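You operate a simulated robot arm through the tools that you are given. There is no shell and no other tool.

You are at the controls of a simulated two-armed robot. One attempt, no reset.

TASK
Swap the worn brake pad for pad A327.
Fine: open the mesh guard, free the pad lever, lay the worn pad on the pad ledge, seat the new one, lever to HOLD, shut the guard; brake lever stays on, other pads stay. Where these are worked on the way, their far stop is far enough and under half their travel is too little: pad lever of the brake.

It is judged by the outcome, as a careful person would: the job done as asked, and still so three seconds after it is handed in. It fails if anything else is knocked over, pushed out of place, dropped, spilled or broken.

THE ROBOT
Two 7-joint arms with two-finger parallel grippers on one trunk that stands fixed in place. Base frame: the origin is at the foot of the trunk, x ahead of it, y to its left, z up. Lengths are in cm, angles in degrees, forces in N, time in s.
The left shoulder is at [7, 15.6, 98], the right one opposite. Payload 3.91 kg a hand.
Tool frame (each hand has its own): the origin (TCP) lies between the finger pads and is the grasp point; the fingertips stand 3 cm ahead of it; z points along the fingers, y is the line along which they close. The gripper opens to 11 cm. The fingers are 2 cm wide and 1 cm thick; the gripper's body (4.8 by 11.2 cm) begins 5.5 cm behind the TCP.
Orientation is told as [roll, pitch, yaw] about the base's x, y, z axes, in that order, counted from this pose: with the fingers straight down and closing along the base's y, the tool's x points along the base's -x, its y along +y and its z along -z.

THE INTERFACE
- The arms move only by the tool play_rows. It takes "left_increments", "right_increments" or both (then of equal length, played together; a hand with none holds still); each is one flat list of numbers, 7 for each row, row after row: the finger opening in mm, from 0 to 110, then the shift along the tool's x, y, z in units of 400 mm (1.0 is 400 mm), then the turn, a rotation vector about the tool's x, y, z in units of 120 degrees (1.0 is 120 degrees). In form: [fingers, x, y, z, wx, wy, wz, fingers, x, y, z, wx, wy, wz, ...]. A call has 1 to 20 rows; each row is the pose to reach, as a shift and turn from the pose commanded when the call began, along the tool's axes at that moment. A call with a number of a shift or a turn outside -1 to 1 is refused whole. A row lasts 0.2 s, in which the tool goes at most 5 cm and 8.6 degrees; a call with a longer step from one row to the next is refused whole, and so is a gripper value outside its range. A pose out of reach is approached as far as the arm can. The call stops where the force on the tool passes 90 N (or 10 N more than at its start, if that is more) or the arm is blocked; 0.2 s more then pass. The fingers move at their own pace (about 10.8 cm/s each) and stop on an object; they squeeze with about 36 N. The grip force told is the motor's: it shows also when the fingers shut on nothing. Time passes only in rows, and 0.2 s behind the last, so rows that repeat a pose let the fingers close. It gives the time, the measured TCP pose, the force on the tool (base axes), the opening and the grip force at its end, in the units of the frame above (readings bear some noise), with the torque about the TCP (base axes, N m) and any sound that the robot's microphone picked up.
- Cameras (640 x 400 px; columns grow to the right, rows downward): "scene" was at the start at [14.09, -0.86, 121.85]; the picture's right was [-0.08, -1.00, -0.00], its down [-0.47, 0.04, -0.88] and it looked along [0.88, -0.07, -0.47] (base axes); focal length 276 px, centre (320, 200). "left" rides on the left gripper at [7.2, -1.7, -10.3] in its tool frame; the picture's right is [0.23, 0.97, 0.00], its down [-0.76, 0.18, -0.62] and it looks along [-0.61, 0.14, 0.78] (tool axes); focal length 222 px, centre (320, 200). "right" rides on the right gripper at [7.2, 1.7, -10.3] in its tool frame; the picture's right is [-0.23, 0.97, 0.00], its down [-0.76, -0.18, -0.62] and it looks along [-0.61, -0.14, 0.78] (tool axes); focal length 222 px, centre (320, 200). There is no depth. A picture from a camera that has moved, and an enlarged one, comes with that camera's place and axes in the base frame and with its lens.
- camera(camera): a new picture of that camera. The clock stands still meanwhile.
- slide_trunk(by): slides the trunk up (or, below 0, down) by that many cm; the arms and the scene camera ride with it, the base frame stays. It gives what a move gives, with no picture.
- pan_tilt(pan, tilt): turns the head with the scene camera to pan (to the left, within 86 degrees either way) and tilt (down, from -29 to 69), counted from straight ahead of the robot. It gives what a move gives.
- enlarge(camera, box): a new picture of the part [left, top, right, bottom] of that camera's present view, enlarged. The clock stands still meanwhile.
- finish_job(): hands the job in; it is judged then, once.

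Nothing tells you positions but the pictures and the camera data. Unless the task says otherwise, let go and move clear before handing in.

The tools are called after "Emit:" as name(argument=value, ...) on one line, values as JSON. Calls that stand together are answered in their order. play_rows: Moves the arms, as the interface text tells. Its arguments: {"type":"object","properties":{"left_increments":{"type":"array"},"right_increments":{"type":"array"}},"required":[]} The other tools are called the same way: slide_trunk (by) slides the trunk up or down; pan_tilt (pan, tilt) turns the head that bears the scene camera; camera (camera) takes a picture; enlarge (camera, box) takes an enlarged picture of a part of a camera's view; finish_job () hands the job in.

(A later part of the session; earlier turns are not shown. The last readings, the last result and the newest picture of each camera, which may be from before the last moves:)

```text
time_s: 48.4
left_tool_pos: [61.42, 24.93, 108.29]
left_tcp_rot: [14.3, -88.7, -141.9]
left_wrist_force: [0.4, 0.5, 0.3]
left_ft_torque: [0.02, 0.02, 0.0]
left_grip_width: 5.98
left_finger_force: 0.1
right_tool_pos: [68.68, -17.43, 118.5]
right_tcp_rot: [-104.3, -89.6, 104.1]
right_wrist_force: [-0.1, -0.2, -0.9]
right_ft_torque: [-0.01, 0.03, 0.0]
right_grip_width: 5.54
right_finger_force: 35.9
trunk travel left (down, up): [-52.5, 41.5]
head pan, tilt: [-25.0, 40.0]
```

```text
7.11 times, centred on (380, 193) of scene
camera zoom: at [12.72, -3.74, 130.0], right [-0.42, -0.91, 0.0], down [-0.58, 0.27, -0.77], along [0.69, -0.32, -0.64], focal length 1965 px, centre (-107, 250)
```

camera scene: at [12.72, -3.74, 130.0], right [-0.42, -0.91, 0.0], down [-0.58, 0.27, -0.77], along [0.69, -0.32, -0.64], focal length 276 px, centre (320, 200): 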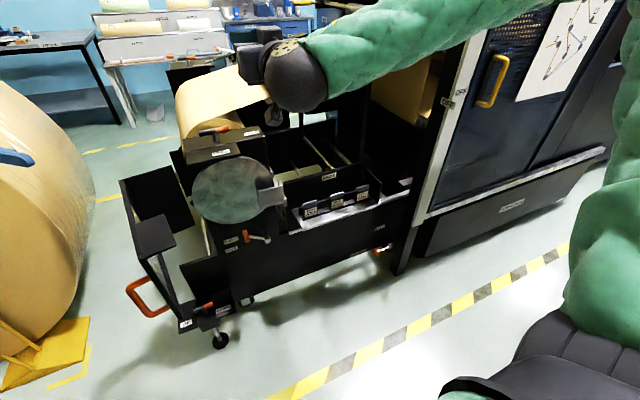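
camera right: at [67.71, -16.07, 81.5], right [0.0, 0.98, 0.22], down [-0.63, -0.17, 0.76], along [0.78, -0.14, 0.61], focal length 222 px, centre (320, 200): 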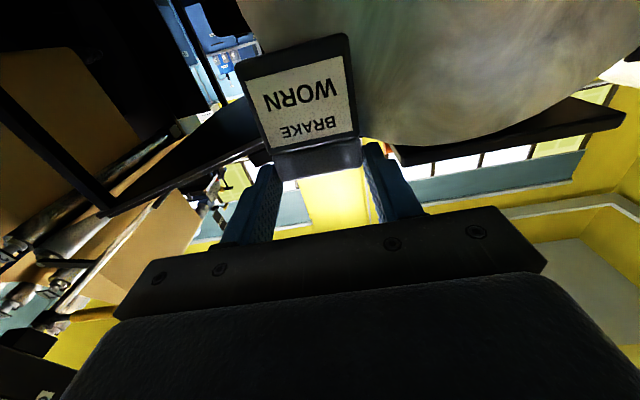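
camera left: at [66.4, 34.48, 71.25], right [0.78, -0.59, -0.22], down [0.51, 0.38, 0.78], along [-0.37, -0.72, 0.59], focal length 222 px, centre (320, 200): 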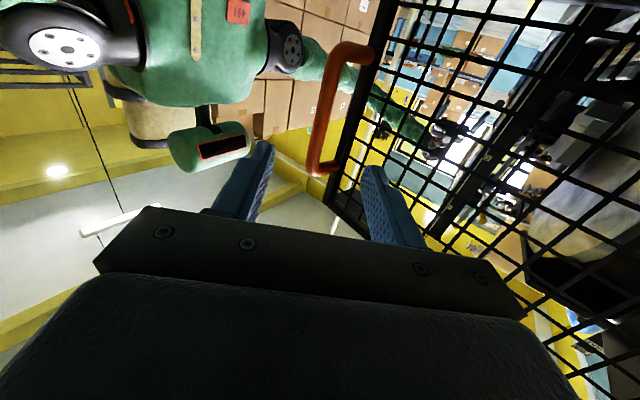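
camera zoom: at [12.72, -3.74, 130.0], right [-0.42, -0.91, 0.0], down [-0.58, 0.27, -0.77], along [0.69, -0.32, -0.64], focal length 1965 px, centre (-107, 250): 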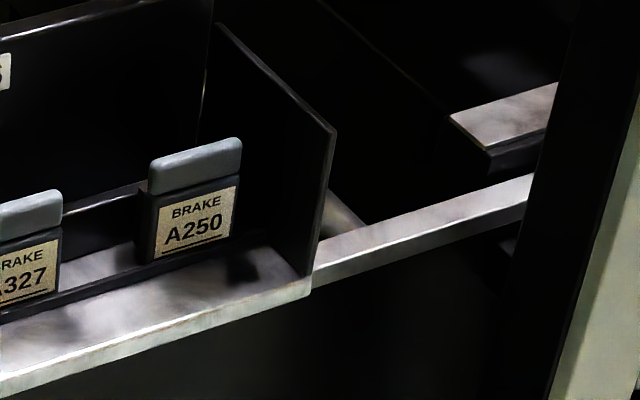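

The ledge board runs from about x=77.6 to 89, with roughly 3.8 cm free in front of the rail; pads stand about 7 cm tall. I'll set the worn pad on the ledge in front of A702 (y≈-32), away from A327. Lowering the trunk back first.

Emit:
slide_trunk(by=-30)

Emit:
pan_tilt(pan=-20, tilt=28)

Emit:
play_rows(right_increments=[30, 0, -0.09, 0, 0, 0, 0, 30, 0, -0.18, 0, 0, 0, 0, 30, 0, -0.27, 0, 0, 0, 0, 30, 0, -0.36, 0, 0, 0, 0, 30, 0.1, -0.365, 0, 0, 0, 0, 30, 0.2, -0.365, 0, 0, 0, 0, 30, 0.3, -0.365, 0, 0, 0, 0, 30, 0.4, -0.365, 0, 0, 0, 0, 30, 0.475, -0.365, 0, 0, 0, 0])

Emit:
camera(camera="scene")

Emit:
camera(camera="right")

```text
time_s: 51.4
left_tool_pos: [61.37, 24.97, 78.2]
left_tcp_rot: [14.5, -88.6, -142.0]
left_wrist_force: [-0.6, 0.3, -0.4]
left_ft_torque: [0.0, 0.02, -0.02]
left_grip_width: 6.01
left_finger_force: 0.0
right_tool_pos: [68.57, -17.35, 88.54]
right_tcp_rot: [-105.9, -89.6, 105.8]
right_wrist_force: [-0.6, 0.7, -0.9]
right_ft_torque: [0.0, 0.04, -0.02]
right_grip_width: 5.53
right_finger_force: 35.9
trunk travel left (down, up): [-22.5, 71.5]
head pan, tilt: [-25.0, 40.0]
```

```text
time_s: 52.1
left_tool_pos: [61.39, 24.89, 78.28]
left_tcp_rot: [14.3, -88.7, -141.7]
left_wrist_force: [0.9, -1.3, 0.6]
left_ft_torque: [0.0, 0.0, 0.03]
left_grip_width: 5.99
left_finger_force: 0.1
right_tool_pos: [68.54, -17.38, 88.54]
right_tcp_rot: [-104.6, -89.6, 104.6]
right_wrist_force: [0.4, 0.4, -1.1]
right_ft_torque: [0.0, 0.08, 0.0]
right_grip_width: 5.54
right_finger_force: 36.0
trunk travel left (down, up): [-22.5, 71.5]
head pan, tilt: [-20.0, 28.0]
```

```text
time_s: 54.1
left_tool_pos: [61.44, 24.96, 78.19]
left_tcp_rot: [13.8, -88.6, -141.4]
left_wrist_force: [0.2, 0.3, 0.1]
left_ft_torque: [0.02, -0.04, 0.0]
left_grip_width: 5.97
left_finger_force: 0.1
right_tool_pos: [68.52, -32.45, 69.64]
right_tcp_rot: [-105.2, -89.7, 105.1]
right_wrist_force: [-0.3, 0.1, -0.6]
right_ft_torque: [0.02, 0.05, 0.0]
right_grip_width: 5.48
right_finger_force: 36.3
trunk travel left (down, up): [-22.5, 71.5]
head pan, tilt: [-20.0, 28.0]
```

```text
taken
camera scene: at [13.57, -3.29, 101.85], right [-0.34, -0.94, 0.0], down [-0.44, 0.16, -0.88], along [0.83, -0.3, -0.47], focal length 276 px, centre (320, 200)
```

scene: 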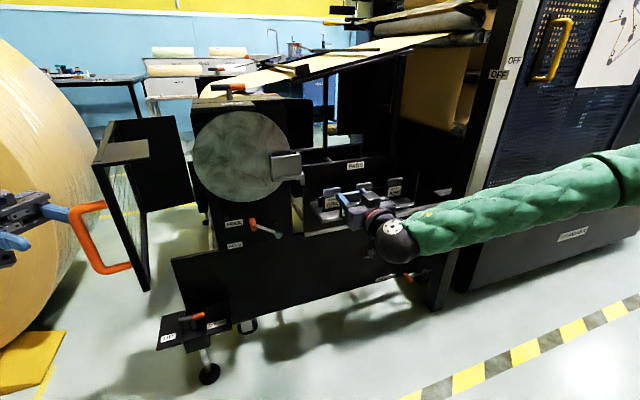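

```text
taken
camera right: at [58.1, -30.79, 62.36], right [0.0, 0.98, 0.22], down [-0.62, -0.17, 0.76], along [0.78, -0.14, 0.61], focal length 222 px, centre (320, 200)
```

right: 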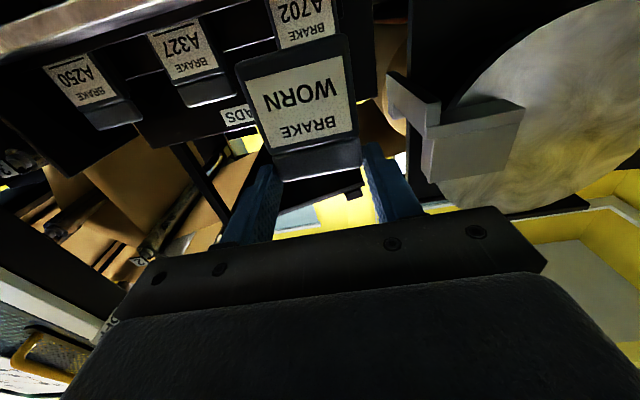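

The wrist camera now shows the worn pad with the rack behind it. I'll zoom for the pad thickness and the ledge edge.

Emit:
enlarge(camera="right", box=[30, 0, 190, 100])

Emit:
enlarge(camera="right", box=[140, 0, 300, 100])

Emit:
enlarge(camera="scene", box=[300, 160, 420, 235])

```text
4.00 times, centred on (110, 50) of right
camera zoom: at [58.1, -30.79, 62.36], right [0.0, 0.98, 0.22], down [-0.62, -0.17, 0.76], along [0.78, -0.14, 0.61], focal length 888 px, centre (1160, 800)
```

zoom: 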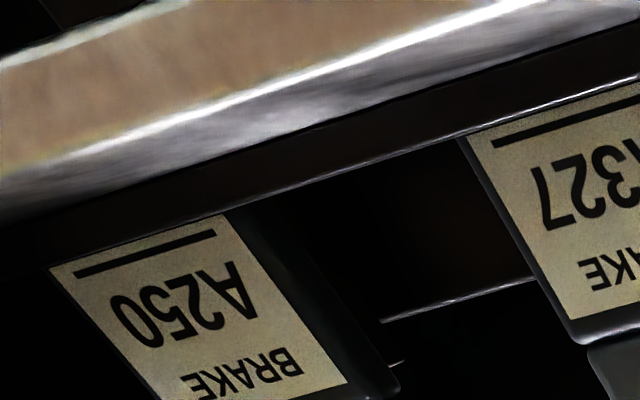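

```text
4.00 times, centred on (220, 50) of right
camera zoom: at [58.1, -30.79, 62.36], right [0.0, 0.98, 0.22], down [-0.62, -0.17, 0.76], along [0.78, -0.14, 0.61], focal length 888 px, centre (720, 800)
```

zoom: 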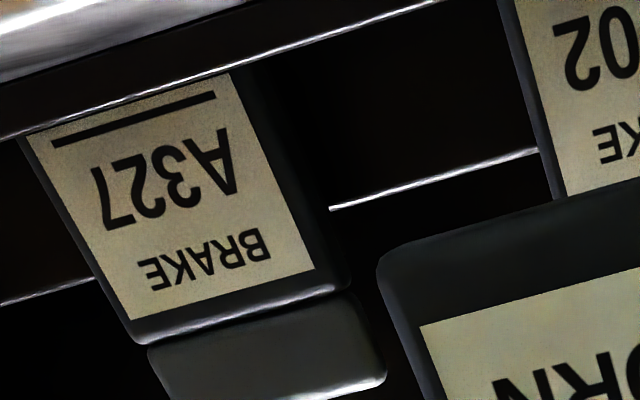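

```text
5.33 times, centred on (360, 198) of scene
camera zoom: at [13.57, -3.29, 101.85], right [-0.34, -0.94, 0.0], down [-0.44, 0.16, -0.88], along [0.83, -0.3, -0.47], focal length 1474 px, centre (107, 213)
```

zoom: 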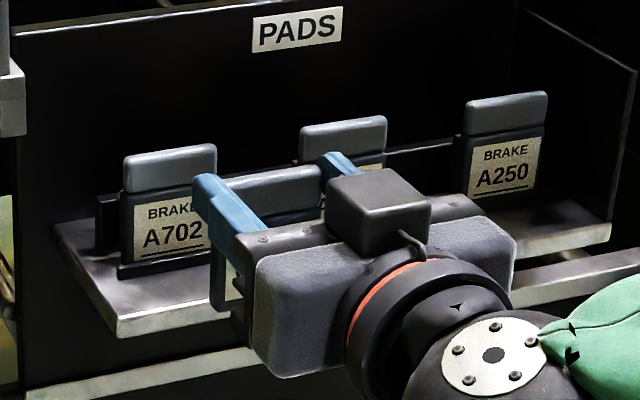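

Ledge top is z≈59.0, rail front x≈81.3 and about 1 cm high; the pad bottom is 6.5 cm below the TCP. I'll move forward over the strip, then lower in small steps and feel for contact.

Emit:
play_rows(right_increments=[30, 0, 0, 0.075, 0, 0, 0, 30, 0, 0, 0.15, 0, 0, 0, 30, 0, 0, 0.219, 0, 0, 0, 30, 0.03, 0, 0.219, 0, 0, 0, 30, 0.06, 0, 0.219, 0, 0, 0, 30, 0.07, 0, 0.219, 0, 0, 0])

Emit:
camera(camera="right")

Emit:
enlarge(camera="scene", box=[290, 160, 410, 235])

```text
time_s: 55.5
left_tool_pos: [61.41, 24.93, 78.22]
left_tcp_rot: [14.2, -88.7, -141.6]
left_wrist_force: [-0.7, 0.4, 0.3]
left_ft_torque: [0.0, 0.03, 0.03]
left_grip_width: 5.98
left_finger_force: 0.1
right_tool_pos: [77.57, -32.15, 66.94]
right_tcp_rot: [-109.7, -89.6, 109.6]
right_wrist_force: [0.8, -0.3, -1.7]
right_ft_torque: [0.01, 0.02, -0.01]
right_grip_width: 5.52
right_finger_force: 36.1
trunk travel left (down, up): [-22.5, 71.5]
head pan, tilt: [-20.0, 28.0]
```

```text
taken
camera right: at [67.1, -30.55, 59.7], right [0.0, 0.98, 0.22], down [-0.63, -0.17, 0.76], along [0.78, -0.14, 0.61], focal length 222 px, centre (320, 200)
```

right: 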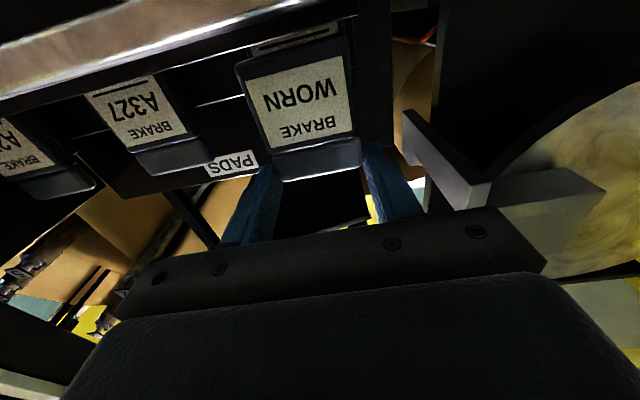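

```text
5.33 times, centred on (350, 198) of scene
camera zoom: at [13.58, -3.28, 101.85], right [-0.34, -0.94, 0.0], down [-0.44, 0.16, -0.88], along [0.83, -0.3, -0.47], focal length 1474 px, centre (160, 213)
```

zoom: 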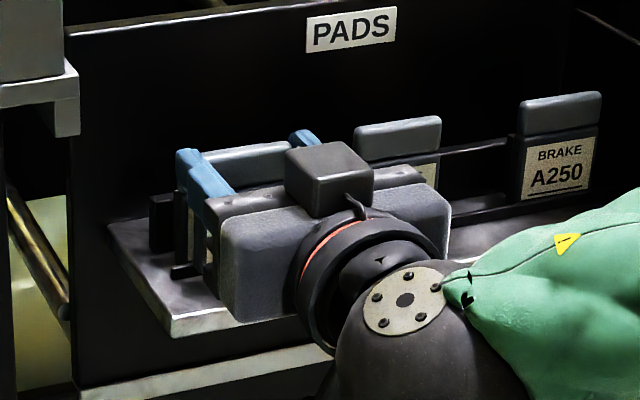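

Emit:
enlarge(camera="right", box=[200, 0, 400, 125])

Emit:
enlarge(camera="scene", box=[310, 180, 360, 211])

```text
3.20 times, centred on (300, 62) of right
camera zoom: at [67.1, -30.55, 59.7], right [0.0, 0.98, 0.22], down [-0.63, -0.17, 0.76], along [0.78, -0.14, 0.61], focal length 711 px, centre (384, 640)
```

zoom: 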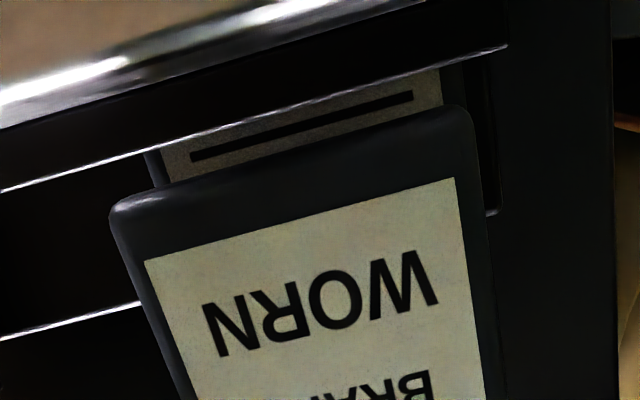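

```text
12.80 times, centred on (335, 196) of scene
camera zoom: at [13.58, -3.28, 101.85], right [-0.34, -0.94, 0.0], down [-0.44, 0.16, -0.88], along [0.83, -0.3, -0.47], focal length 3536 px, centre (128, 258)
```

zoom: 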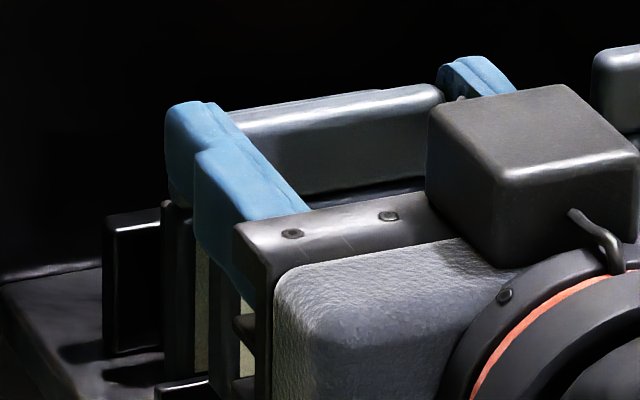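

Emit:
play_rows(right_increments=[30, 0.01, 0, -0.003, 0, 0, 0, 30, 0.02, 0, -0.006, 0, 0, 0, 30, 0.028, 0, -0.006, 0, 0, 0])

Emit:
enlarge(camera="right", box=[200, 0, 400, 125])

```text
time_s: 56.3
left_tool_pos: [61.34, 24.88, 78.14]
left_tcp_rot: [14.1, -88.5, -141.7]
left_wrist_force: [0.0, 0.9, 0.1]
left_ft_torque: [-0.01, 0.03, 0.07]
left_grip_width: 5.99
left_finger_force: 0.2
right_tool_pos: [76.98, -32.25, 65.65]
right_tcp_rot: [-102.9, -89.6, 103.0]
right_wrist_force: [-0.4, -0.2, -1.2]
right_ft_torque: [0.01, 0.04, 0.02]
right_grip_width: 5.53
right_finger_force: 35.8
trunk travel left (down, up): [-22.5, 71.5]
head pan, tilt: [-20.0, 28.0]
```

```text
3.20 times, centred on (300, 62) of right
camera zoom: at [66.65, -30.63, 58.51], right [0.0, 0.98, 0.22], down [-0.62, -0.17, 0.76], along [0.78, -0.14, 0.61], focal length 711 px, centre (384, 640)
```

zoom: 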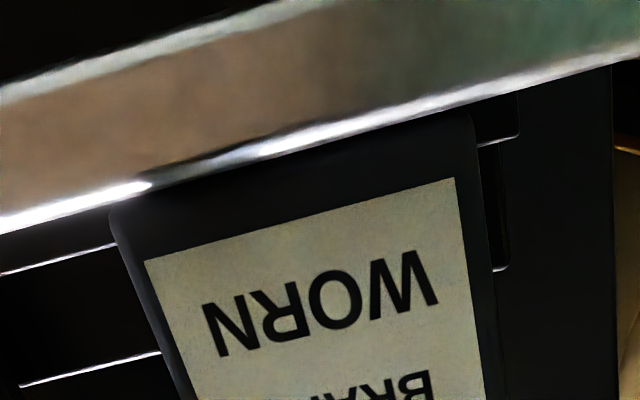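

Emit:
play_rows(right_increments=[30, 0.004, 0, 0, 0, 0, 0, 30, 0.008, 0, 0, 0, 0, 0])

```text
time_s: 56.9
left_tool_pos: [61.33, 25.04, 78.29]
left_tcp_rot: [16.1, -88.5, -143.7]
left_wrist_force: [-0.6, -0.5, 0.1]
left_ft_torque: [0.0, -0.02, 0.01]
left_grip_width: 5.99
left_finger_force: 0.0
right_tool_pos: [77.14, -32.11, 65.7]
right_tcp_rot: [-129.7, -89.4, 129.5]
right_wrist_force: [-2.0, -1.5, 13.1]
right_ft_torque: [0.33, -0.21, -0.03]
right_grip_width: 5.54
right_finger_force: 36.3
trunk travel left (down, up): [-22.5, 71.5]
head pan, tilt: [-20.0, 28.0]
```

Contact at 13 N right at the expected ledge height, with the contact point well on the ledge. I'll open the fingers slowly and check that the pad stands by itself before backing out.

Emit:
play_rows(right_increments=[58, 0.008, 0, 0, 0, 0, 0, 62, 0.008, 0, 0, 0, 0, 0, 66, 0.006, 0, 0, 0, 0, 0, 70, 0.004, 0, 0, 0, 0, 0])

Emit:
camera(camera="right")

Emit:
enlarge(camera="scene", box=[300, 170, 380, 220])

```text
time_s: 57.9
left_tool_pos: [61.43, 24.92, 78.3]
left_tcp_rot: [14.2, -88.6, -141.8]
left_wrist_force: [0.1, 0.6, -0.9]
left_ft_torque: [-0.02, -0.03, -0.01]
left_grip_width: 6.01
left_finger_force: 0.1
right_tool_pos: [77.25, -32.13, 65.3]
right_tcp_rot: [-102.8, -89.6, 102.7]
right_wrist_force: [0.9, -0.6, 0.0]
right_ft_torque: [0.0, -0.01, 0.0]
right_grip_width: 7.01
right_finger_force: 0.1
trunk travel left (down, up): [-22.5, 71.5]
head pan, tilt: [-20.0, 28.0]
```

```text
taken
camera right: at [66.79, -30.6, 58.05], right [0.0, 0.98, 0.22], down [-0.62, -0.17, 0.76], along [0.78, -0.14, 0.61], focal length 222 px, centre (320, 200)
```

right: 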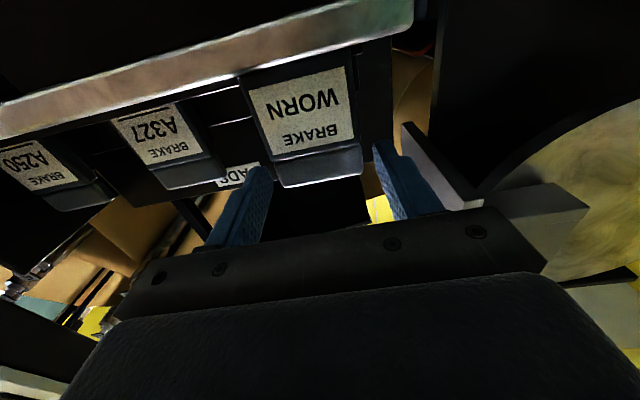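

```text
8.00 times, centred on (340, 195) of scene
camera zoom: at [13.56, -3.27, 101.85], right [-0.34, -0.94, 0.0], down [-0.44, 0.16, -0.88], along [0.83, -0.3, -0.47], focal length 2210 px, centre (160, 240)
```

zoom: 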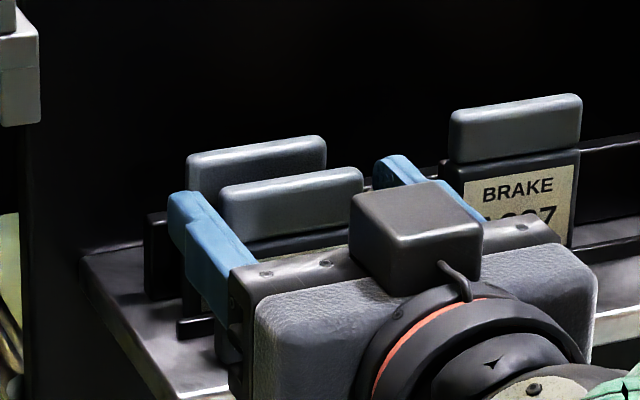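

The worn pad stands free on the ledge in front of the rail. Backing the hand straight out.

Emit:
play_rows(right_increments=[72, 0, 0, -0.02, 0, 0, 0, 74, 0, 0, -0.06, 0, 0, 0, 74, 0, 0, -0.12, 0, 0, 0, 74, 0, 0, -0.2, 0, 0, 0, 74, 0, 0, -0.25, 0, 0, 0])

Emit:
camera(camera="right")

Emit:
enlarge(camera="scene", box=[290, 160, 410, 235])

```text
time_s: 59.1
left_tool_pos: [61.39, 24.98, 78.25]
left_tcp_rot: [14.3, -88.6, -141.9]
left_wrist_force: [0.1, -0.3, 0.3]
left_ft_torque: [-0.01, 0.0, -0.01]
left_grip_width: 6.0
left_finger_force: 0.0
right_tool_pos: [66.81, -32.16, 65.28]
right_tcp_rot: [-103.0, -89.6, 103.1]
right_wrist_force: [0.2, -0.2, 0.2]
right_ft_torque: [0.01, -0.02, 0.0]
right_grip_width: 7.39
right_finger_force: 0.0
trunk travel left (down, up): [-22.5, 71.5]
head pan, tilt: [-20.0, 28.0]
```

```text
taken
camera right: at [56.59, -30.64, 58.18], right [0.0, 0.98, 0.22], down [-0.62, -0.17, 0.76], along [0.78, -0.14, 0.61], focal length 222 px, centre (320, 200)
```

right: 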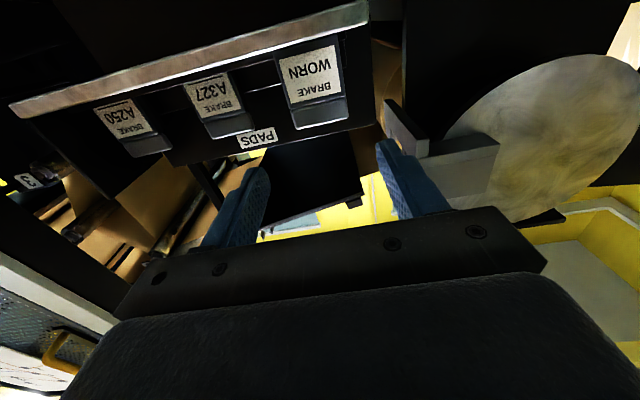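

```text
5.33 times, centred on (350, 198) of scene
camera zoom: at [13.56, -3.28, 101.85], right [-0.34, -0.94, 0.0], down [-0.44, 0.16, -0.88], along [0.83, -0.3, -0.47], focal length 1474 px, centre (160, 213)
```

zoom: 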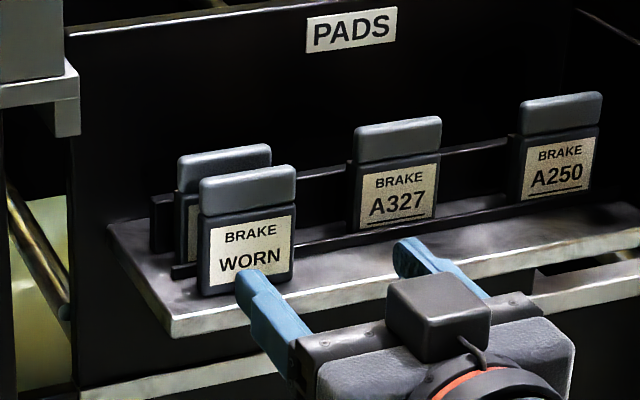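

The worn pad stands squarely on the ledge. Next is A327; I'll zoom to fix its tab position.

Emit:
enlarge(camera="right", box=[160, 30, 360, 155])

Emit:
enlarge(camera="scene", box=[310, 170, 390, 220])

```text
3.20 times, centred on (260, 92) of right
camera zoom: at [56.59, -30.64, 58.18], right [0.0, 0.98, 0.22], down [-0.62, -0.17, 0.76], along [0.78, -0.14, 0.61], focal length 711 px, centre (512, 544)
```

zoom: 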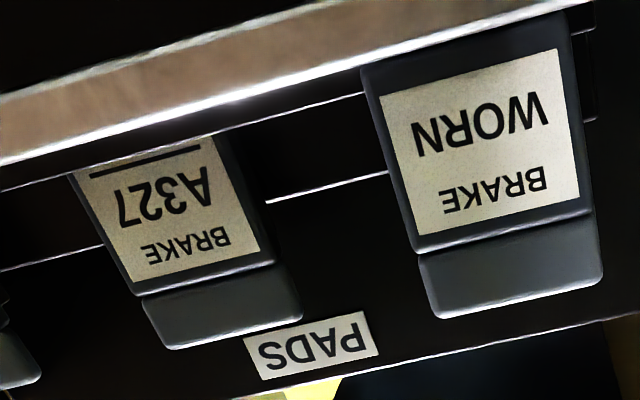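

```text
8.00 times, centred on (350, 195) of scene
camera zoom: at [13.56, -3.28, 101.85], right [-0.34, -0.94, 0.0], down [-0.44, 0.16, -0.88], along [0.83, -0.3, -0.47], focal length 2210 px, centre (80, 240)
```

zoom: 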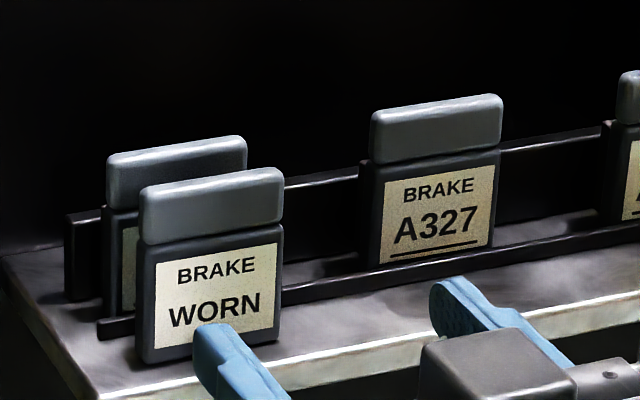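

A327's tab is at about x=82.8, y=-43.4, standing on the same ledge. I'll shift the hand across and advance partway to check alignment.

Emit:
play_rows(right_increments=[78, -0.0137, -0.1, 0, 0, 0, 0, 78, -0.0137, -0.2, 0, 0, 0, 0, 78, -0.0137, -0.281, 0, 0, 0, 0, 78, -0.0137, -0.281, 0.1, 0, 0, 0, 78, -0.0137, -0.281, 0.2, 0, 0, 0, 78, -0.0137, -0.281, 0.27, 0, 0, 0])

Emit:
camera(camera="right")

Emit:
enlarge(camera="scene", box=[320, 160, 440, 235])

```text
time_s: 60.5
left_tool_pos: [61.36, 25.0, 78.23]
left_tcp_rot: [14.0, -88.7, -141.6]
left_wrist_force: [0.5, 0.1, -0.1]
left_ft_torque: [0.0, 0.03, 0.01]
left_grip_width: 6.01
left_finger_force: 0.0
right_tool_pos: [78.12, -43.5, 66.06]
right_tcp_rot: [-107.8, -89.7, 107.8]
right_wrist_force: [-0.4, 0.1, -0.4]
right_ft_torque: [-0.01, 0.03, -0.01]
right_grip_width: 7.8
right_finger_force: 0.1
trunk travel left (down, up): [-22.5, 71.5]
head pan, tilt: [-20.0, 28.0]
```

```text
taken
camera right: at [67.77, -41.97, 58.87], right [0.0, 0.98, 0.22], down [-0.63, -0.17, 0.76], along [0.78, -0.14, 0.61], focal length 222 px, centre (320, 200)
```

right: 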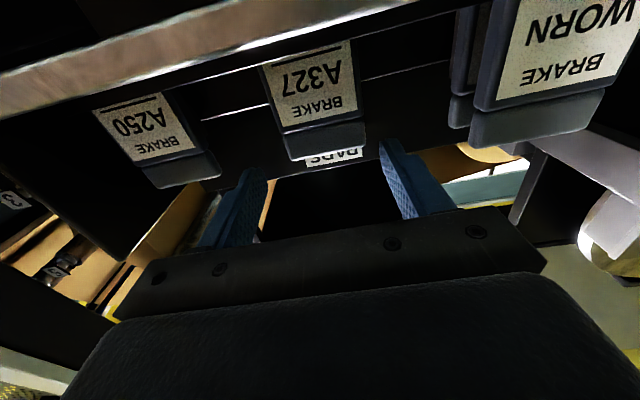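

```text
5.33 times, centred on (380, 198) of scene
camera zoom: at [13.54, -3.3, 101.84], right [-0.34, -0.94, 0.0], down [-0.44, 0.16, -0.88], along [0.83, -0.3, -0.47], focal length 1474 px, centre (0, 213)
```

zoom: 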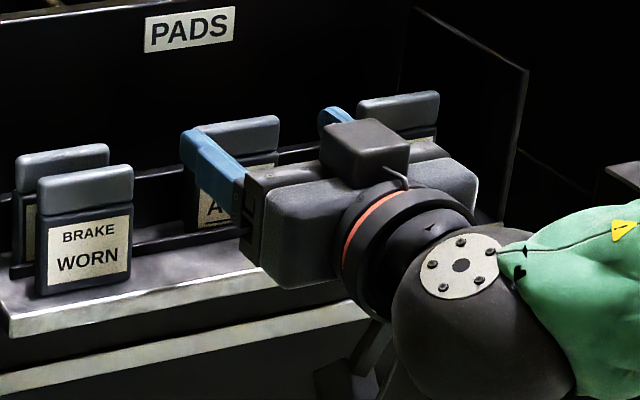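

Tab centre looks like y≈-43.0. I'll correct sideways, advance so the fingers straddle the tab, and check again.

Emit:
play_rows(right_increments=[78, 0.0065, 0.01, 0, 0, 0, 0, 78, 0.0065, 0.01, 0.04, 0, 0, 0, 78, 0.0065, 0.01, 0.0725, 0, 0, 0, 78, 0.0065, 0.01, 0.0725, 0, 0, 0])

Emit:
camera(camera="right")

Emit:
enlarge(camera="scene", box=[330, 165, 410, 215])

```text
time_s: 61.5
left_tool_pos: [61.49, 24.96, 78.23]
left_tcp_rot: [14.3, -88.5, -141.7]
left_wrist_force: [0.1, -0.2, 0.0]
left_ft_torque: [-0.03, 0.01, 0.0]
left_grip_width: 5.95
left_finger_force: 0.0
right_tool_pos: [80.84, -42.98, 65.73]
right_tcp_rot: [-103.1, -89.7, 103.0]
right_wrist_force: [-1.7, -0.5, 0.5]
right_ft_torque: [0.0, -0.04, -0.01]
right_grip_width: 7.81
right_finger_force: 0.0
trunk travel left (down, up): [-22.5, 71.5]
head pan, tilt: [-20.0, 28.0]
```

```text
taken
camera right: at [70.49, -41.4, 58.55], right [0.0, 0.98, 0.22], down [-0.62, -0.17, 0.76], along [0.78, -0.14, 0.61], focal length 222 px, centre (320, 200)
```

right: 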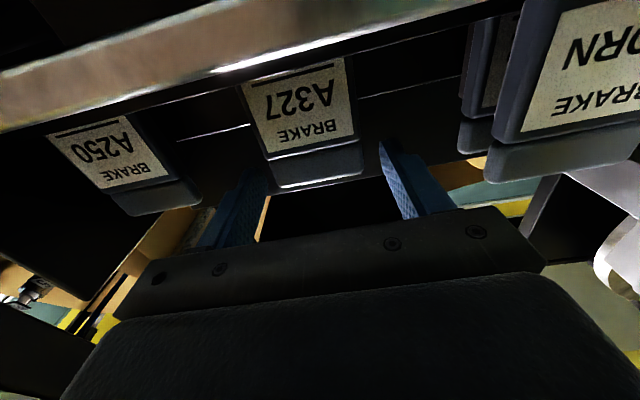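

```text
8.00 times, centred on (370, 190) of scene
camera zoom: at [13.57, -3.28, 101.85], right [-0.34, -0.94, 0.0], down [-0.44, 0.16, -0.88], along [0.83, -0.3, -0.47], focal length 2210 px, centre (-80, 280)
```

zoom: 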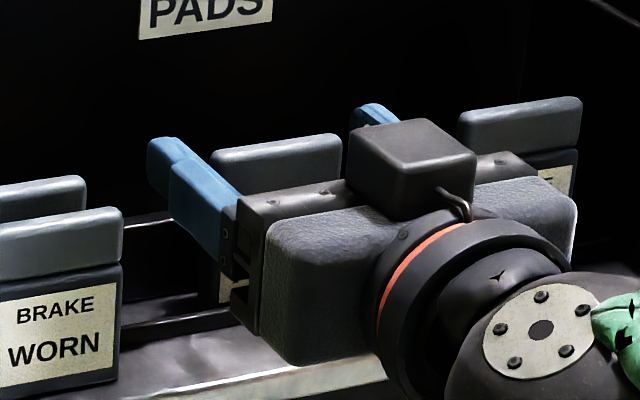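

A327's tab sits in the hand just as the worn one did. I'll raise the hand 3 mm for rim clearance later, then close on it.

Emit:
play_rows(right_increments=[78, -0.0085, 0, 0.002, 0, 0, 0, 65, -0.0085, 0, 0.002, 0, 0, 0, 45, -0.0085, 0, 0.002, 0, 0, 0, 30, -0.0085, 0, 0.002, 0, 0, 0, 30, -0.0085, 0, 0.002, 0, 0, 0])

Emit:
camera(camera="right")

```text
time_s: 62.7
left_tool_pos: [61.37, 24.91, 78.21]
left_tcp_rot: [14.2, -88.6, -141.8]
left_wrist_force: [-0.8, 0.6, -0.2]
left_ft_torque: [-0.01, -0.01, 0.01]
left_grip_width: 6.0
left_finger_force: 0.0
right_tool_pos: [81.01, -42.85, 65.99]
right_tcp_rot: [-106.4, -89.6, 106.4]
right_wrist_force: [1.1, -0.3, 1.1]
right_ft_torque: [0.08, -0.07, -0.02]
right_grip_width: 5.53
right_finger_force: 36.3
trunk travel left (down, up): [-22.5, 71.5]
head pan, tilt: [-20.0, 28.0]
```

```text
taken
camera right: at [70.51, -41.39, 58.86], right [0.0, 0.98, 0.22], down [-0.62, -0.17, 0.76], along [0.78, -0.14, 0.61], focal length 222 px, centre (320, 200)
```

right: 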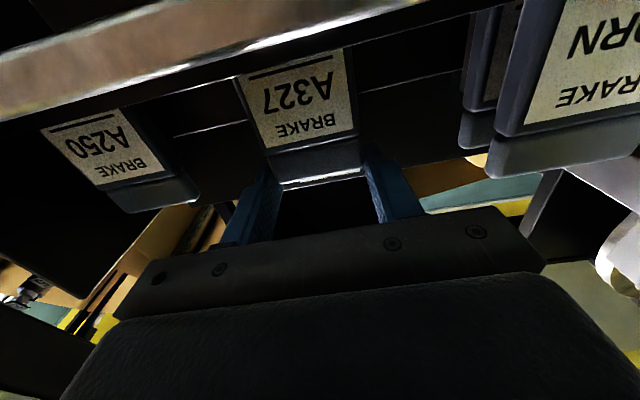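

Gripped (5.5 cm). Lifting A327 straight up out of the rack.

Emit:
play_rows(right_increments=[30, -0.02, 0, 0, 0, 0, 0, 30, -0.05, 0, 0, 0, 0, 0, 30, -0.1, 0, 0, 0, 0, 0, 30, -0.16, 0, 0, 0, 0, 0, 30, -0.22, 0, 0, 0, 0, 0, 30, -0.26, 0, 0, 0, 0, 0])

Emit:
camera(camera="right")

Emit:
camera(camera="scene")

```text
time_s: 64.1
left_tool_pos: [61.42, 24.96, 78.13]
left_tcp_rot: [14.2, -88.6, -141.7]
left_wrist_force: [0.3, -0.3, 0.0]
left_ft_torque: [0.0, -0.03, -0.03]
left_grip_width: 6.02
left_finger_force: 0.0
right_tool_pos: [80.77, -42.97, 76.53]
right_tcp_rot: [-106.7, -89.6, 106.5]
right_wrist_force: [0.0, -0.3, -0.9]
right_ft_torque: [-0.01, 0.03, 0.02]
right_grip_width: 5.51
right_finger_force: 36.3
trunk travel left (down, up): [-22.5, 71.5]
head pan, tilt: [-20.0, 28.0]
```

```text
taken
camera right: at [70.45, -41.35, 69.28], right [0.0, 0.98, 0.22], down [-0.62, -0.17, 0.76], along [0.78, -0.14, 0.61], focal length 222 px, centre (320, 200)
```

right: 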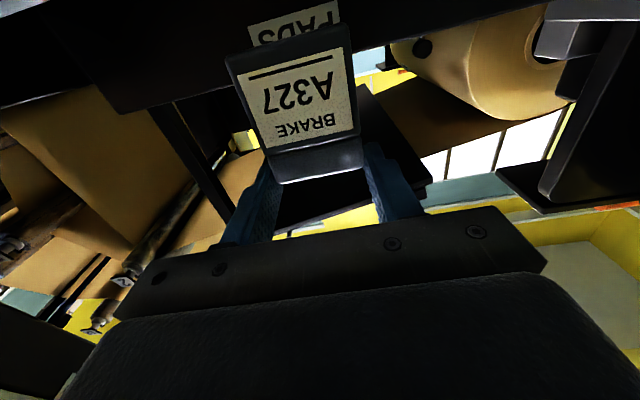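

```text
taken
camera scene: at [13.56, -3.28, 101.84], right [-0.34, -0.94, 0.0], down [-0.44, 0.16, -0.88], along [0.83, -0.3, -0.47], focal length 276 px, centre (320, 200)
```

scene: 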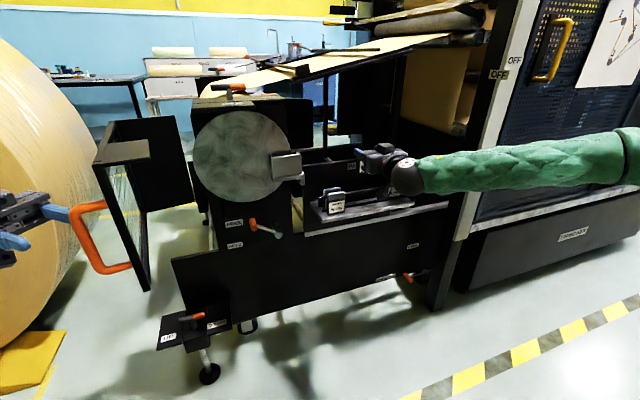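

A327 is out. Comparing with how the worn pad hung, I want to check its alignment in the grip before going to the pocket.

Emit:
enlarge(camera="right", box=[200, 0, 400, 200])

Emit:
enlarge(camera="scene", box=[310, 130, 420, 225])

```text
2.00 times, centred on (300, 100) of right
camera zoom: at [70.45, -41.35, 69.28], right [0.0, 0.98, 0.22], down [-0.62, -0.17, 0.76], along [0.78, -0.14, 0.61], focal length 444 px, centre (360, 400)
```

zoom: 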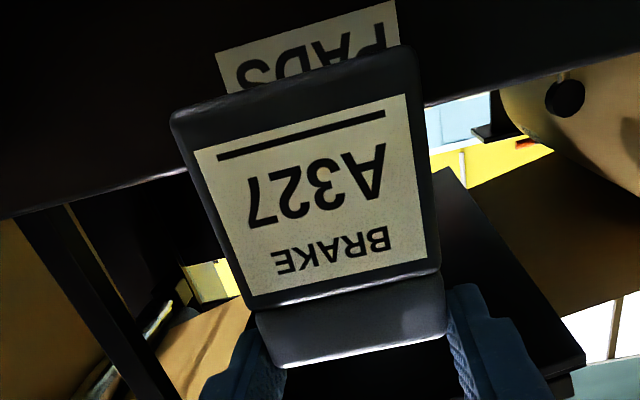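

```text
4.21 times, centred on (365, 178) of scene
camera zoom: at [13.56, -3.28, 101.84], right [-0.34, -0.94, 0.0], down [-0.44, 0.16, -0.88], along [0.83, -0.3, -0.47], focal length 1163 px, centre (130, 295)
```

zoom: 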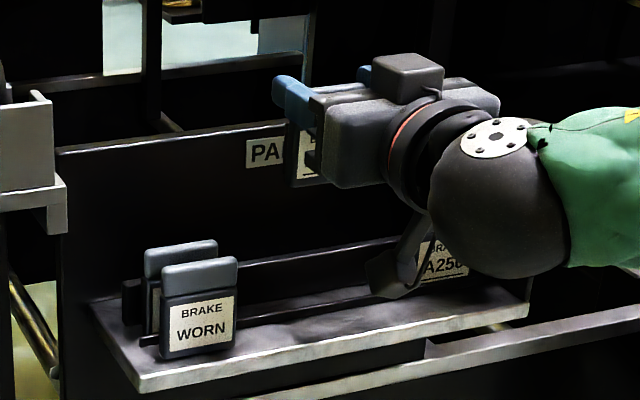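

A327 hangs squarely but sits about 4 mm nearer the robot and 2–3 mm lower in the grip than the worn one did. I'll allow for that at the pocket. Moving it out, up and across to in front of the pocket.

Emit:
play_rows(right_increments=[30, 0, 0, -0.1, 0, 0, 0, 30, 0, 0, -0.2, 0, 0, 0, 30, 0, 0, -0.3, 0, 0, 0, 30, -0.045, 0.09, -0.3, 0, 0, 0, 30, -0.09, 0.18, -0.3, 0, 0, 0, 30, -0.135, 0.27, -0.3, 0, 0, 0, 30, -0.18, 0.36, -0.3, 0, 0, 0, 30, -0.225, 0.45, -0.3, 0, 0, 0, 30, -0.27, 0.54, -0.3, 0, 0, 0, 30, -0.31, 0.63, -0.3, 0, 0, 0])

Emit:
camera(camera="right")

Emit:
camera(camera="scene")

```text
time_s: 66.3
left_tool_pos: [61.55, 24.94, 78.24]
left_tcp_rot: [14.4, -88.8, -142.0]
left_wrist_force: [0.1, -0.9, -0.6]
left_ft_torque: [0.0, 0.01, -0.01]
left_grip_width: 6.0
left_finger_force: 0.1
right_tool_pos: [68.81, -17.53, 88.54]
right_tcp_rot: [-100.6, -89.6, 100.5]
right_wrist_force: [0.0, -0.6, -2.1]
right_ft_torque: [0.0, 0.03, -0.04]
right_grip_width: 5.52
right_finger_force: 35.5
trunk travel left (down, up): [-22.5, 71.5]
head pan, tilt: [-20.0, 28.0]
```

```text
taken
camera right: at [58.37, -15.89, 81.35], right [0.0, 0.98, 0.22], down [-0.62, -0.17, 0.76], along [0.78, -0.14, 0.61], focal length 222 px, centre (320, 200)
```

right: 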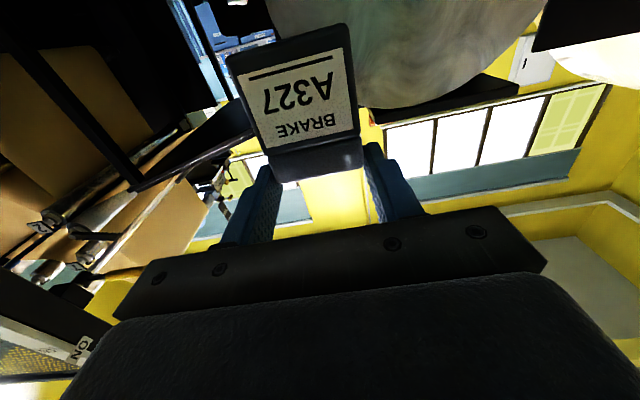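

```text
taken
camera scene: at [13.56, -3.26, 101.84], right [-0.34, -0.94, 0.0], down [-0.44, 0.16, -0.88], along [0.83, -0.3, -0.47], focal length 276 px, centre (320, 200)
```

scene: 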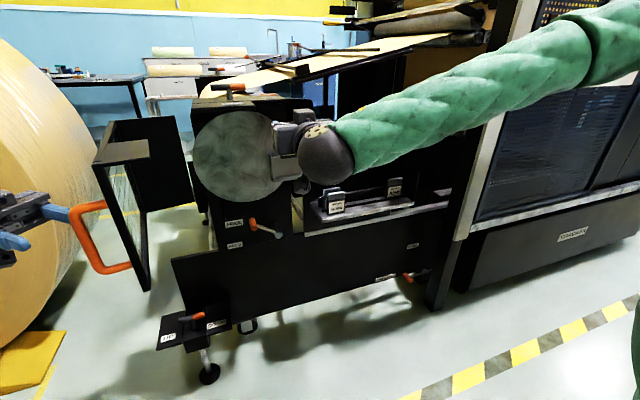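

Advancing A327 over the pocket.

Emit:
play_rows(right_increments=[30, -0.009, -0.005, 0.09, 0, 0, 0, 30, -0.009, -0.005, 0.17, 0, 0, 0, 30, -0.009, -0.005, 0.22, 0, 0, 0, 30, -0.009, -0.005, 0.246, 0, 0, 0])

Emit:
camera(camera="right")

Emit:
enlarge(camera="scene", box=[240, 100, 340, 200])

```text
time_s: 67.3
left_tool_pos: [61.53, 25.01, 78.2]
left_tcp_rot: [14.0, -88.8, -141.4]
left_wrist_force: [0.6, -0.6, 0.8]
left_ft_torque: [-0.01, -0.01, 0.01]
left_grip_width: 6.01
left_finger_force: 0.0
right_tool_pos: [78.69, -17.93, 89.02]
right_tcp_rot: [-103.8, -89.6, 103.8]
right_wrist_force: [0.8, -0.2, -1.3]
right_ft_torque: [-0.04, 0.0, 0.01]
right_grip_width: 5.54
right_finger_force: 36.2
trunk travel left (down, up): [-22.5, 71.5]
head pan, tilt: [-20.0, 28.0]
```

```text
taken
camera right: at [68.23, -16.41, 81.72], right [0.0, 0.98, 0.22], down [-0.62, -0.17, 0.76], along [0.78, -0.14, 0.61], focal length 222 px, centre (320, 200)
```

right: 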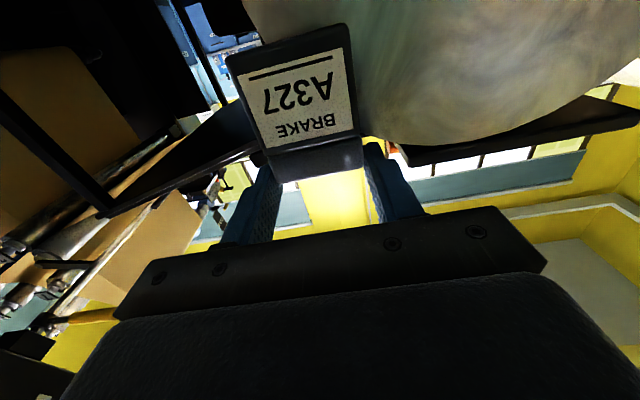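

```text
4.00 times, centred on (290, 150) of scene
camera zoom: at [13.58, -3.27, 101.84], right [-0.34, -0.94, 0.0], down [-0.44, 0.16, -0.88], along [0.83, -0.3, -0.47], focal length 1105 px, centre (440, 400)
```

zoom: 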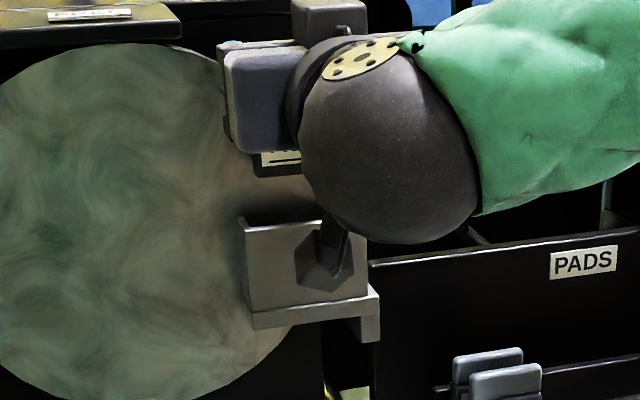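

Emit:
play_rows(right_increments=[30, 0.03, 0.002, 0, 0, 0, 0, 30, 0.06, 0.004, 0, 0, 0, 0])

Emit:
pan_tilt(pan=0, tilt=28)

Emit:
camera(camera="right")

Emit:
enlarge(camera="scene", box=[350, 110, 450, 185])

```text
time_s: 67.9
left_tool_pos: [61.47, 24.9, 78.29]
left_tcp_rot: [13.8, -88.6, -141.4]
left_wrist_force: [0.2, -0.4, 0.0]
left_ft_torque: [-0.02, 0.02, 0.0]
left_grip_width: 5.99
left_finger_force: 0.1
right_tool_pos: [78.72, -17.94, 86.59]
right_tcp_rot: [-99.8, -89.6, 99.7]
right_wrist_force: [0.8, 1.5, -1.0]
right_ft_torque: [-0.02, 0.04, 0.03]
right_grip_width: 5.54
right_finger_force: 36.1
trunk travel left (down, up): [-22.5, 71.5]
head pan, tilt: [-20.0, 28.0]
```

```text
time_s: 68.8
left_tool_pos: [61.32, 24.98, 78.22]
left_tcp_rot: [14.3, -88.7, -141.7]
left_wrist_force: [0.2, -0.7, -0.2]
left_ft_torque: [0.01, 0.01, -0.03]
left_grip_width: 6.02
left_finger_force: 0.0
right_tool_pos: [78.77, -17.7, 86.58]
right_tcp_rot: [-103.9, -89.6, 103.6]
right_wrist_force: [0.5, -0.3, -1.5]
right_ft_torque: [-0.02, 0.04, 0.0]
right_grip_width: 5.53
right_finger_force: 36.0
trunk travel left (down, up): [-22.5, 71.5]
head pan, tilt: [0.0, 28.0]
```

```text
taken
camera right: at [68.26, -16.2, 79.42], right [0.0, 0.98, 0.22], down [-0.62, -0.17, 0.76], along [0.78, -0.14, 0.61], focal length 222 px, centre (320, 200)
```

right: 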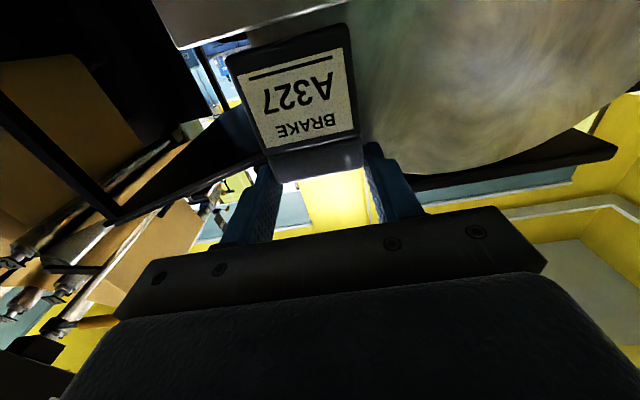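

```text
5.33 times, centred on (400, 148) of scene
camera zoom: at [14.12, -0.16, 101.84], right [0.0, -1.0, 0.0], down [-0.47, 0.0, -0.88], along [0.88, 0.0, -0.47], focal length 1474 px, centre (-107, 480)
```

zoom: 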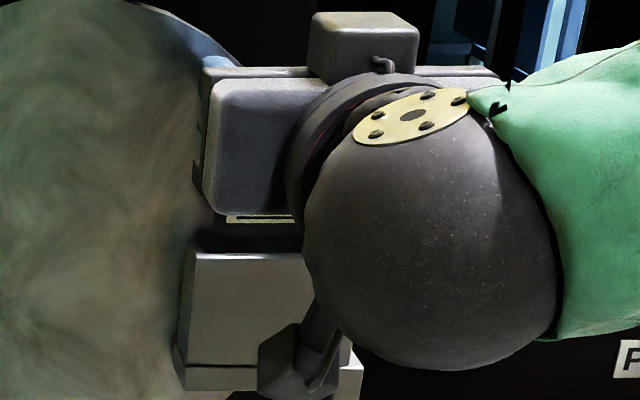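

Emit:
enlarge(camera="right", box=[150, 0, 390, 150])

```text
2.67 times, centred on (270, 75) of right
camera zoom: at [68.26, -16.2, 79.42], right [0.0, 0.98, 0.22], down [-0.62, -0.17, 0.76], along [0.78, -0.14, 0.61], focal length 592 px, centre (453, 533)
```

zoom: 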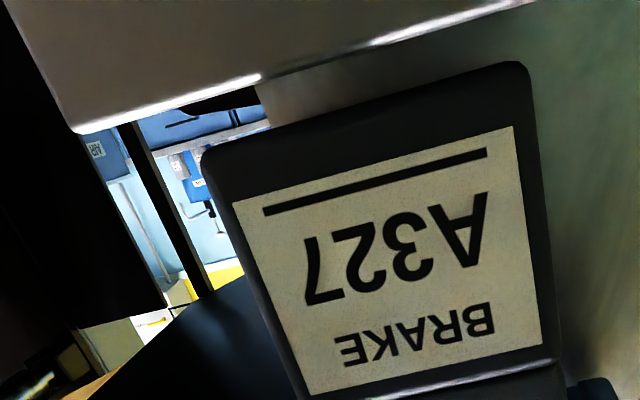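

Sideways the pad bottom (y≈-15.3 to -20.2) is centred over the pocket (inner about -14.5 to -21.2). I'll lower gently to just inside the rim and check the force.

Emit:
play_rows(right_increments=[30, 0.01, 0, 0, 0, 0, 0, 30, 0.02, 0, 0, 0, 0, 0, 30, 0.03, 0, 0, 0, 0, 0, 30, 0.04, 0, 0, 0, 0, 0])

Emit:
enlarge(camera="right", box=[150, 0, 390, 150])

```text
time_s: 69.8
left_tool_pos: [61.41, 25.03, 78.26]
left_tcp_rot: [14.2, -88.8, -141.7]
left_wrist_force: [0.2, -0.4, -0.2]
left_ft_torque: [0.02, 0.0, 0.01]
left_grip_width: 6.0
left_finger_force: 0.1
right_tool_pos: [78.72, -17.8, 84.96]
right_tcp_rot: [-102.3, -89.5, 102.2]
right_wrist_force: [-0.1, -0.2, -2.0]
right_ft_torque: [0.06, 0.04, 0.01]
right_grip_width: 5.54
right_finger_force: 35.7
trunk travel left (down, up): [-22.5, 71.5]
head pan, tilt: [0.0, 28.0]
```

```text
2.67 times, centred on (270, 75) of right
camera zoom: at [68.27, -16.16, 77.72], right [0.0, 0.98, 0.22], down [-0.62, -0.17, 0.76], along [0.78, -0.14, 0.61], focal length 592 px, centre (453, 533)
```

zoom: 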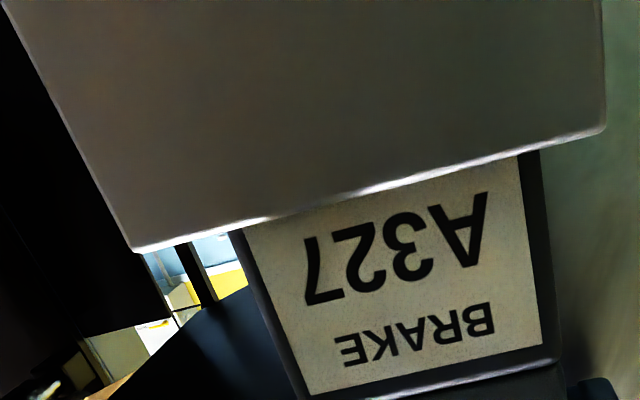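

The pad's lower edge is now behind the front wall with no contact force, so it's entering the pocket. Continuing down.

Emit:
play_rows(right_increments=[30, 0.015, 0, 0, 0, 0, 0, 30, 0.03, 0, 0, 0, 0, 0, 30, 0.045, 0, 0, 0, 0, 0, 30, 0.06, 0, 0, 0, 0, 0, 30, 0.075, 0, 0, 0, 0, 0, 30, 0.09, 0, 0, 0, 0, 0])

Emit:
enlarge(camera="right", box=[150, 50, 390, 200])

```text
time_s: 71.2
left_tool_pos: [61.42, 25.0, 78.27]
left_tcp_rot: [14.2, -88.6, -141.6]
left_wrist_force: [-0.1, -0.2, -0.4]
left_ft_torque: [0.0, 0.01, -0.03]
left_grip_width: 6.04
left_finger_force: 0.1
right_tool_pos: [78.75, -17.7, 81.47]
right_tcp_rot: [-103.1, -89.6, 103.0]
right_wrist_force: [-0.2, -0.3, -0.6]
right_ft_torque: [0.01, 0.07, -0.02]
right_grip_width: 5.55
right_finger_force: 35.9
trunk travel left (down, up): [-22.5, 71.5]
head pan, tilt: [0.0, 28.0]
```

```text
2.67 times, centred on (270, 125) of right
camera zoom: at [68.32, -16.11, 74.21], right [0.0, 0.98, 0.22], down [-0.62, -0.17, 0.76], along [0.78, -0.14, 0.61], focal length 592 px, centre (453, 400)
```

zoom: 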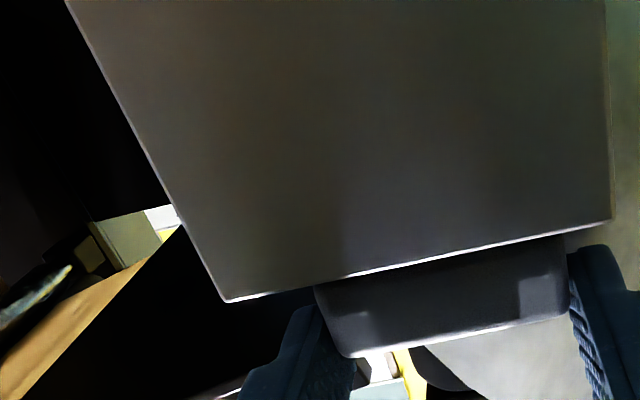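

Emit:
play_rows(right_increments=[30, 0.006, 0, 0, 0, 0, 0, 30, 0.012, 0, 0, 0, 0, 0, 30, 0.018, 0, 0, 0, 0, 0, 30, 0.022, 0, 0, 0, 0, 0])

```text
time_s: 72.2
left_tool_pos: [61.44, 25.01, 78.33]
left_tcp_rot: [14.7, -88.6, -142.3]
left_wrist_force: [1.1, -0.3, -0.4]
left_ft_torque: [0.01, -0.04, 0.01]
left_grip_width: 6.0
left_finger_force: 0.0
right_tool_pos: [78.85, -17.81, 80.47]
right_tcp_rot: [-113.3, -89.6, 113.3]
right_wrist_force: [-0.6, 0.8, 1.4]
right_ft_torque: [0.14, 0.05, 0.03]
right_grip_width: 5.52
right_finger_force: 35.9
trunk travel left (down, up): [-22.5, 71.5]
head pan, tilt: [0.0, 28.0]
```

Emit:
play_rows(right_increments=[30, 0.003, 0, 0, 0, 0, 0, 30, 0.006, 0, 0, 0, 0, 0])

Emit:
enlarge(camera="right", box=[150, 50, 390, 200])

```text
time_s: 72.8
left_tool_pos: [61.33, 25.02, 78.34]
left_tcp_rot: [16.1, -88.7, -143.5]
left_wrist_force: [0.0, -1.1, 0.0]
left_ft_torque: [0.0, 0.02, 0.0]
left_grip_width: 6.02
left_finger_force: 0.1
right_tool_pos: [78.75, -17.73, 80.52]
right_tcp_rot: [-130.0, -89.5, 129.9]
right_wrist_force: [3.6, 1.3, 14.4]
right_ft_torque: [0.51, -0.43, -0.05]
right_grip_width: 5.55
right_finger_force: 36.1
trunk travel left (down, up): [-22.5, 71.5]
head pan, tilt: [0.0, 28.0]
```

```text
2.67 times, centred on (270, 125) of right
camera zoom: at [68.37, -16.19, 73.3], right [0.0, 0.98, 0.22], down [-0.63, -0.17, 0.76], along [0.78, -0.14, 0.61], focal length 592 px, centre (453, 400)
```

zoom: 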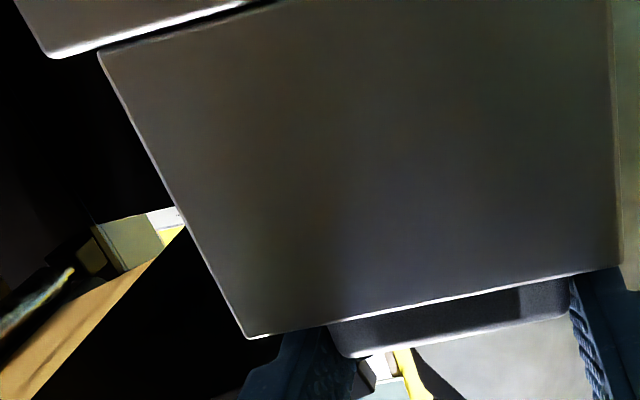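

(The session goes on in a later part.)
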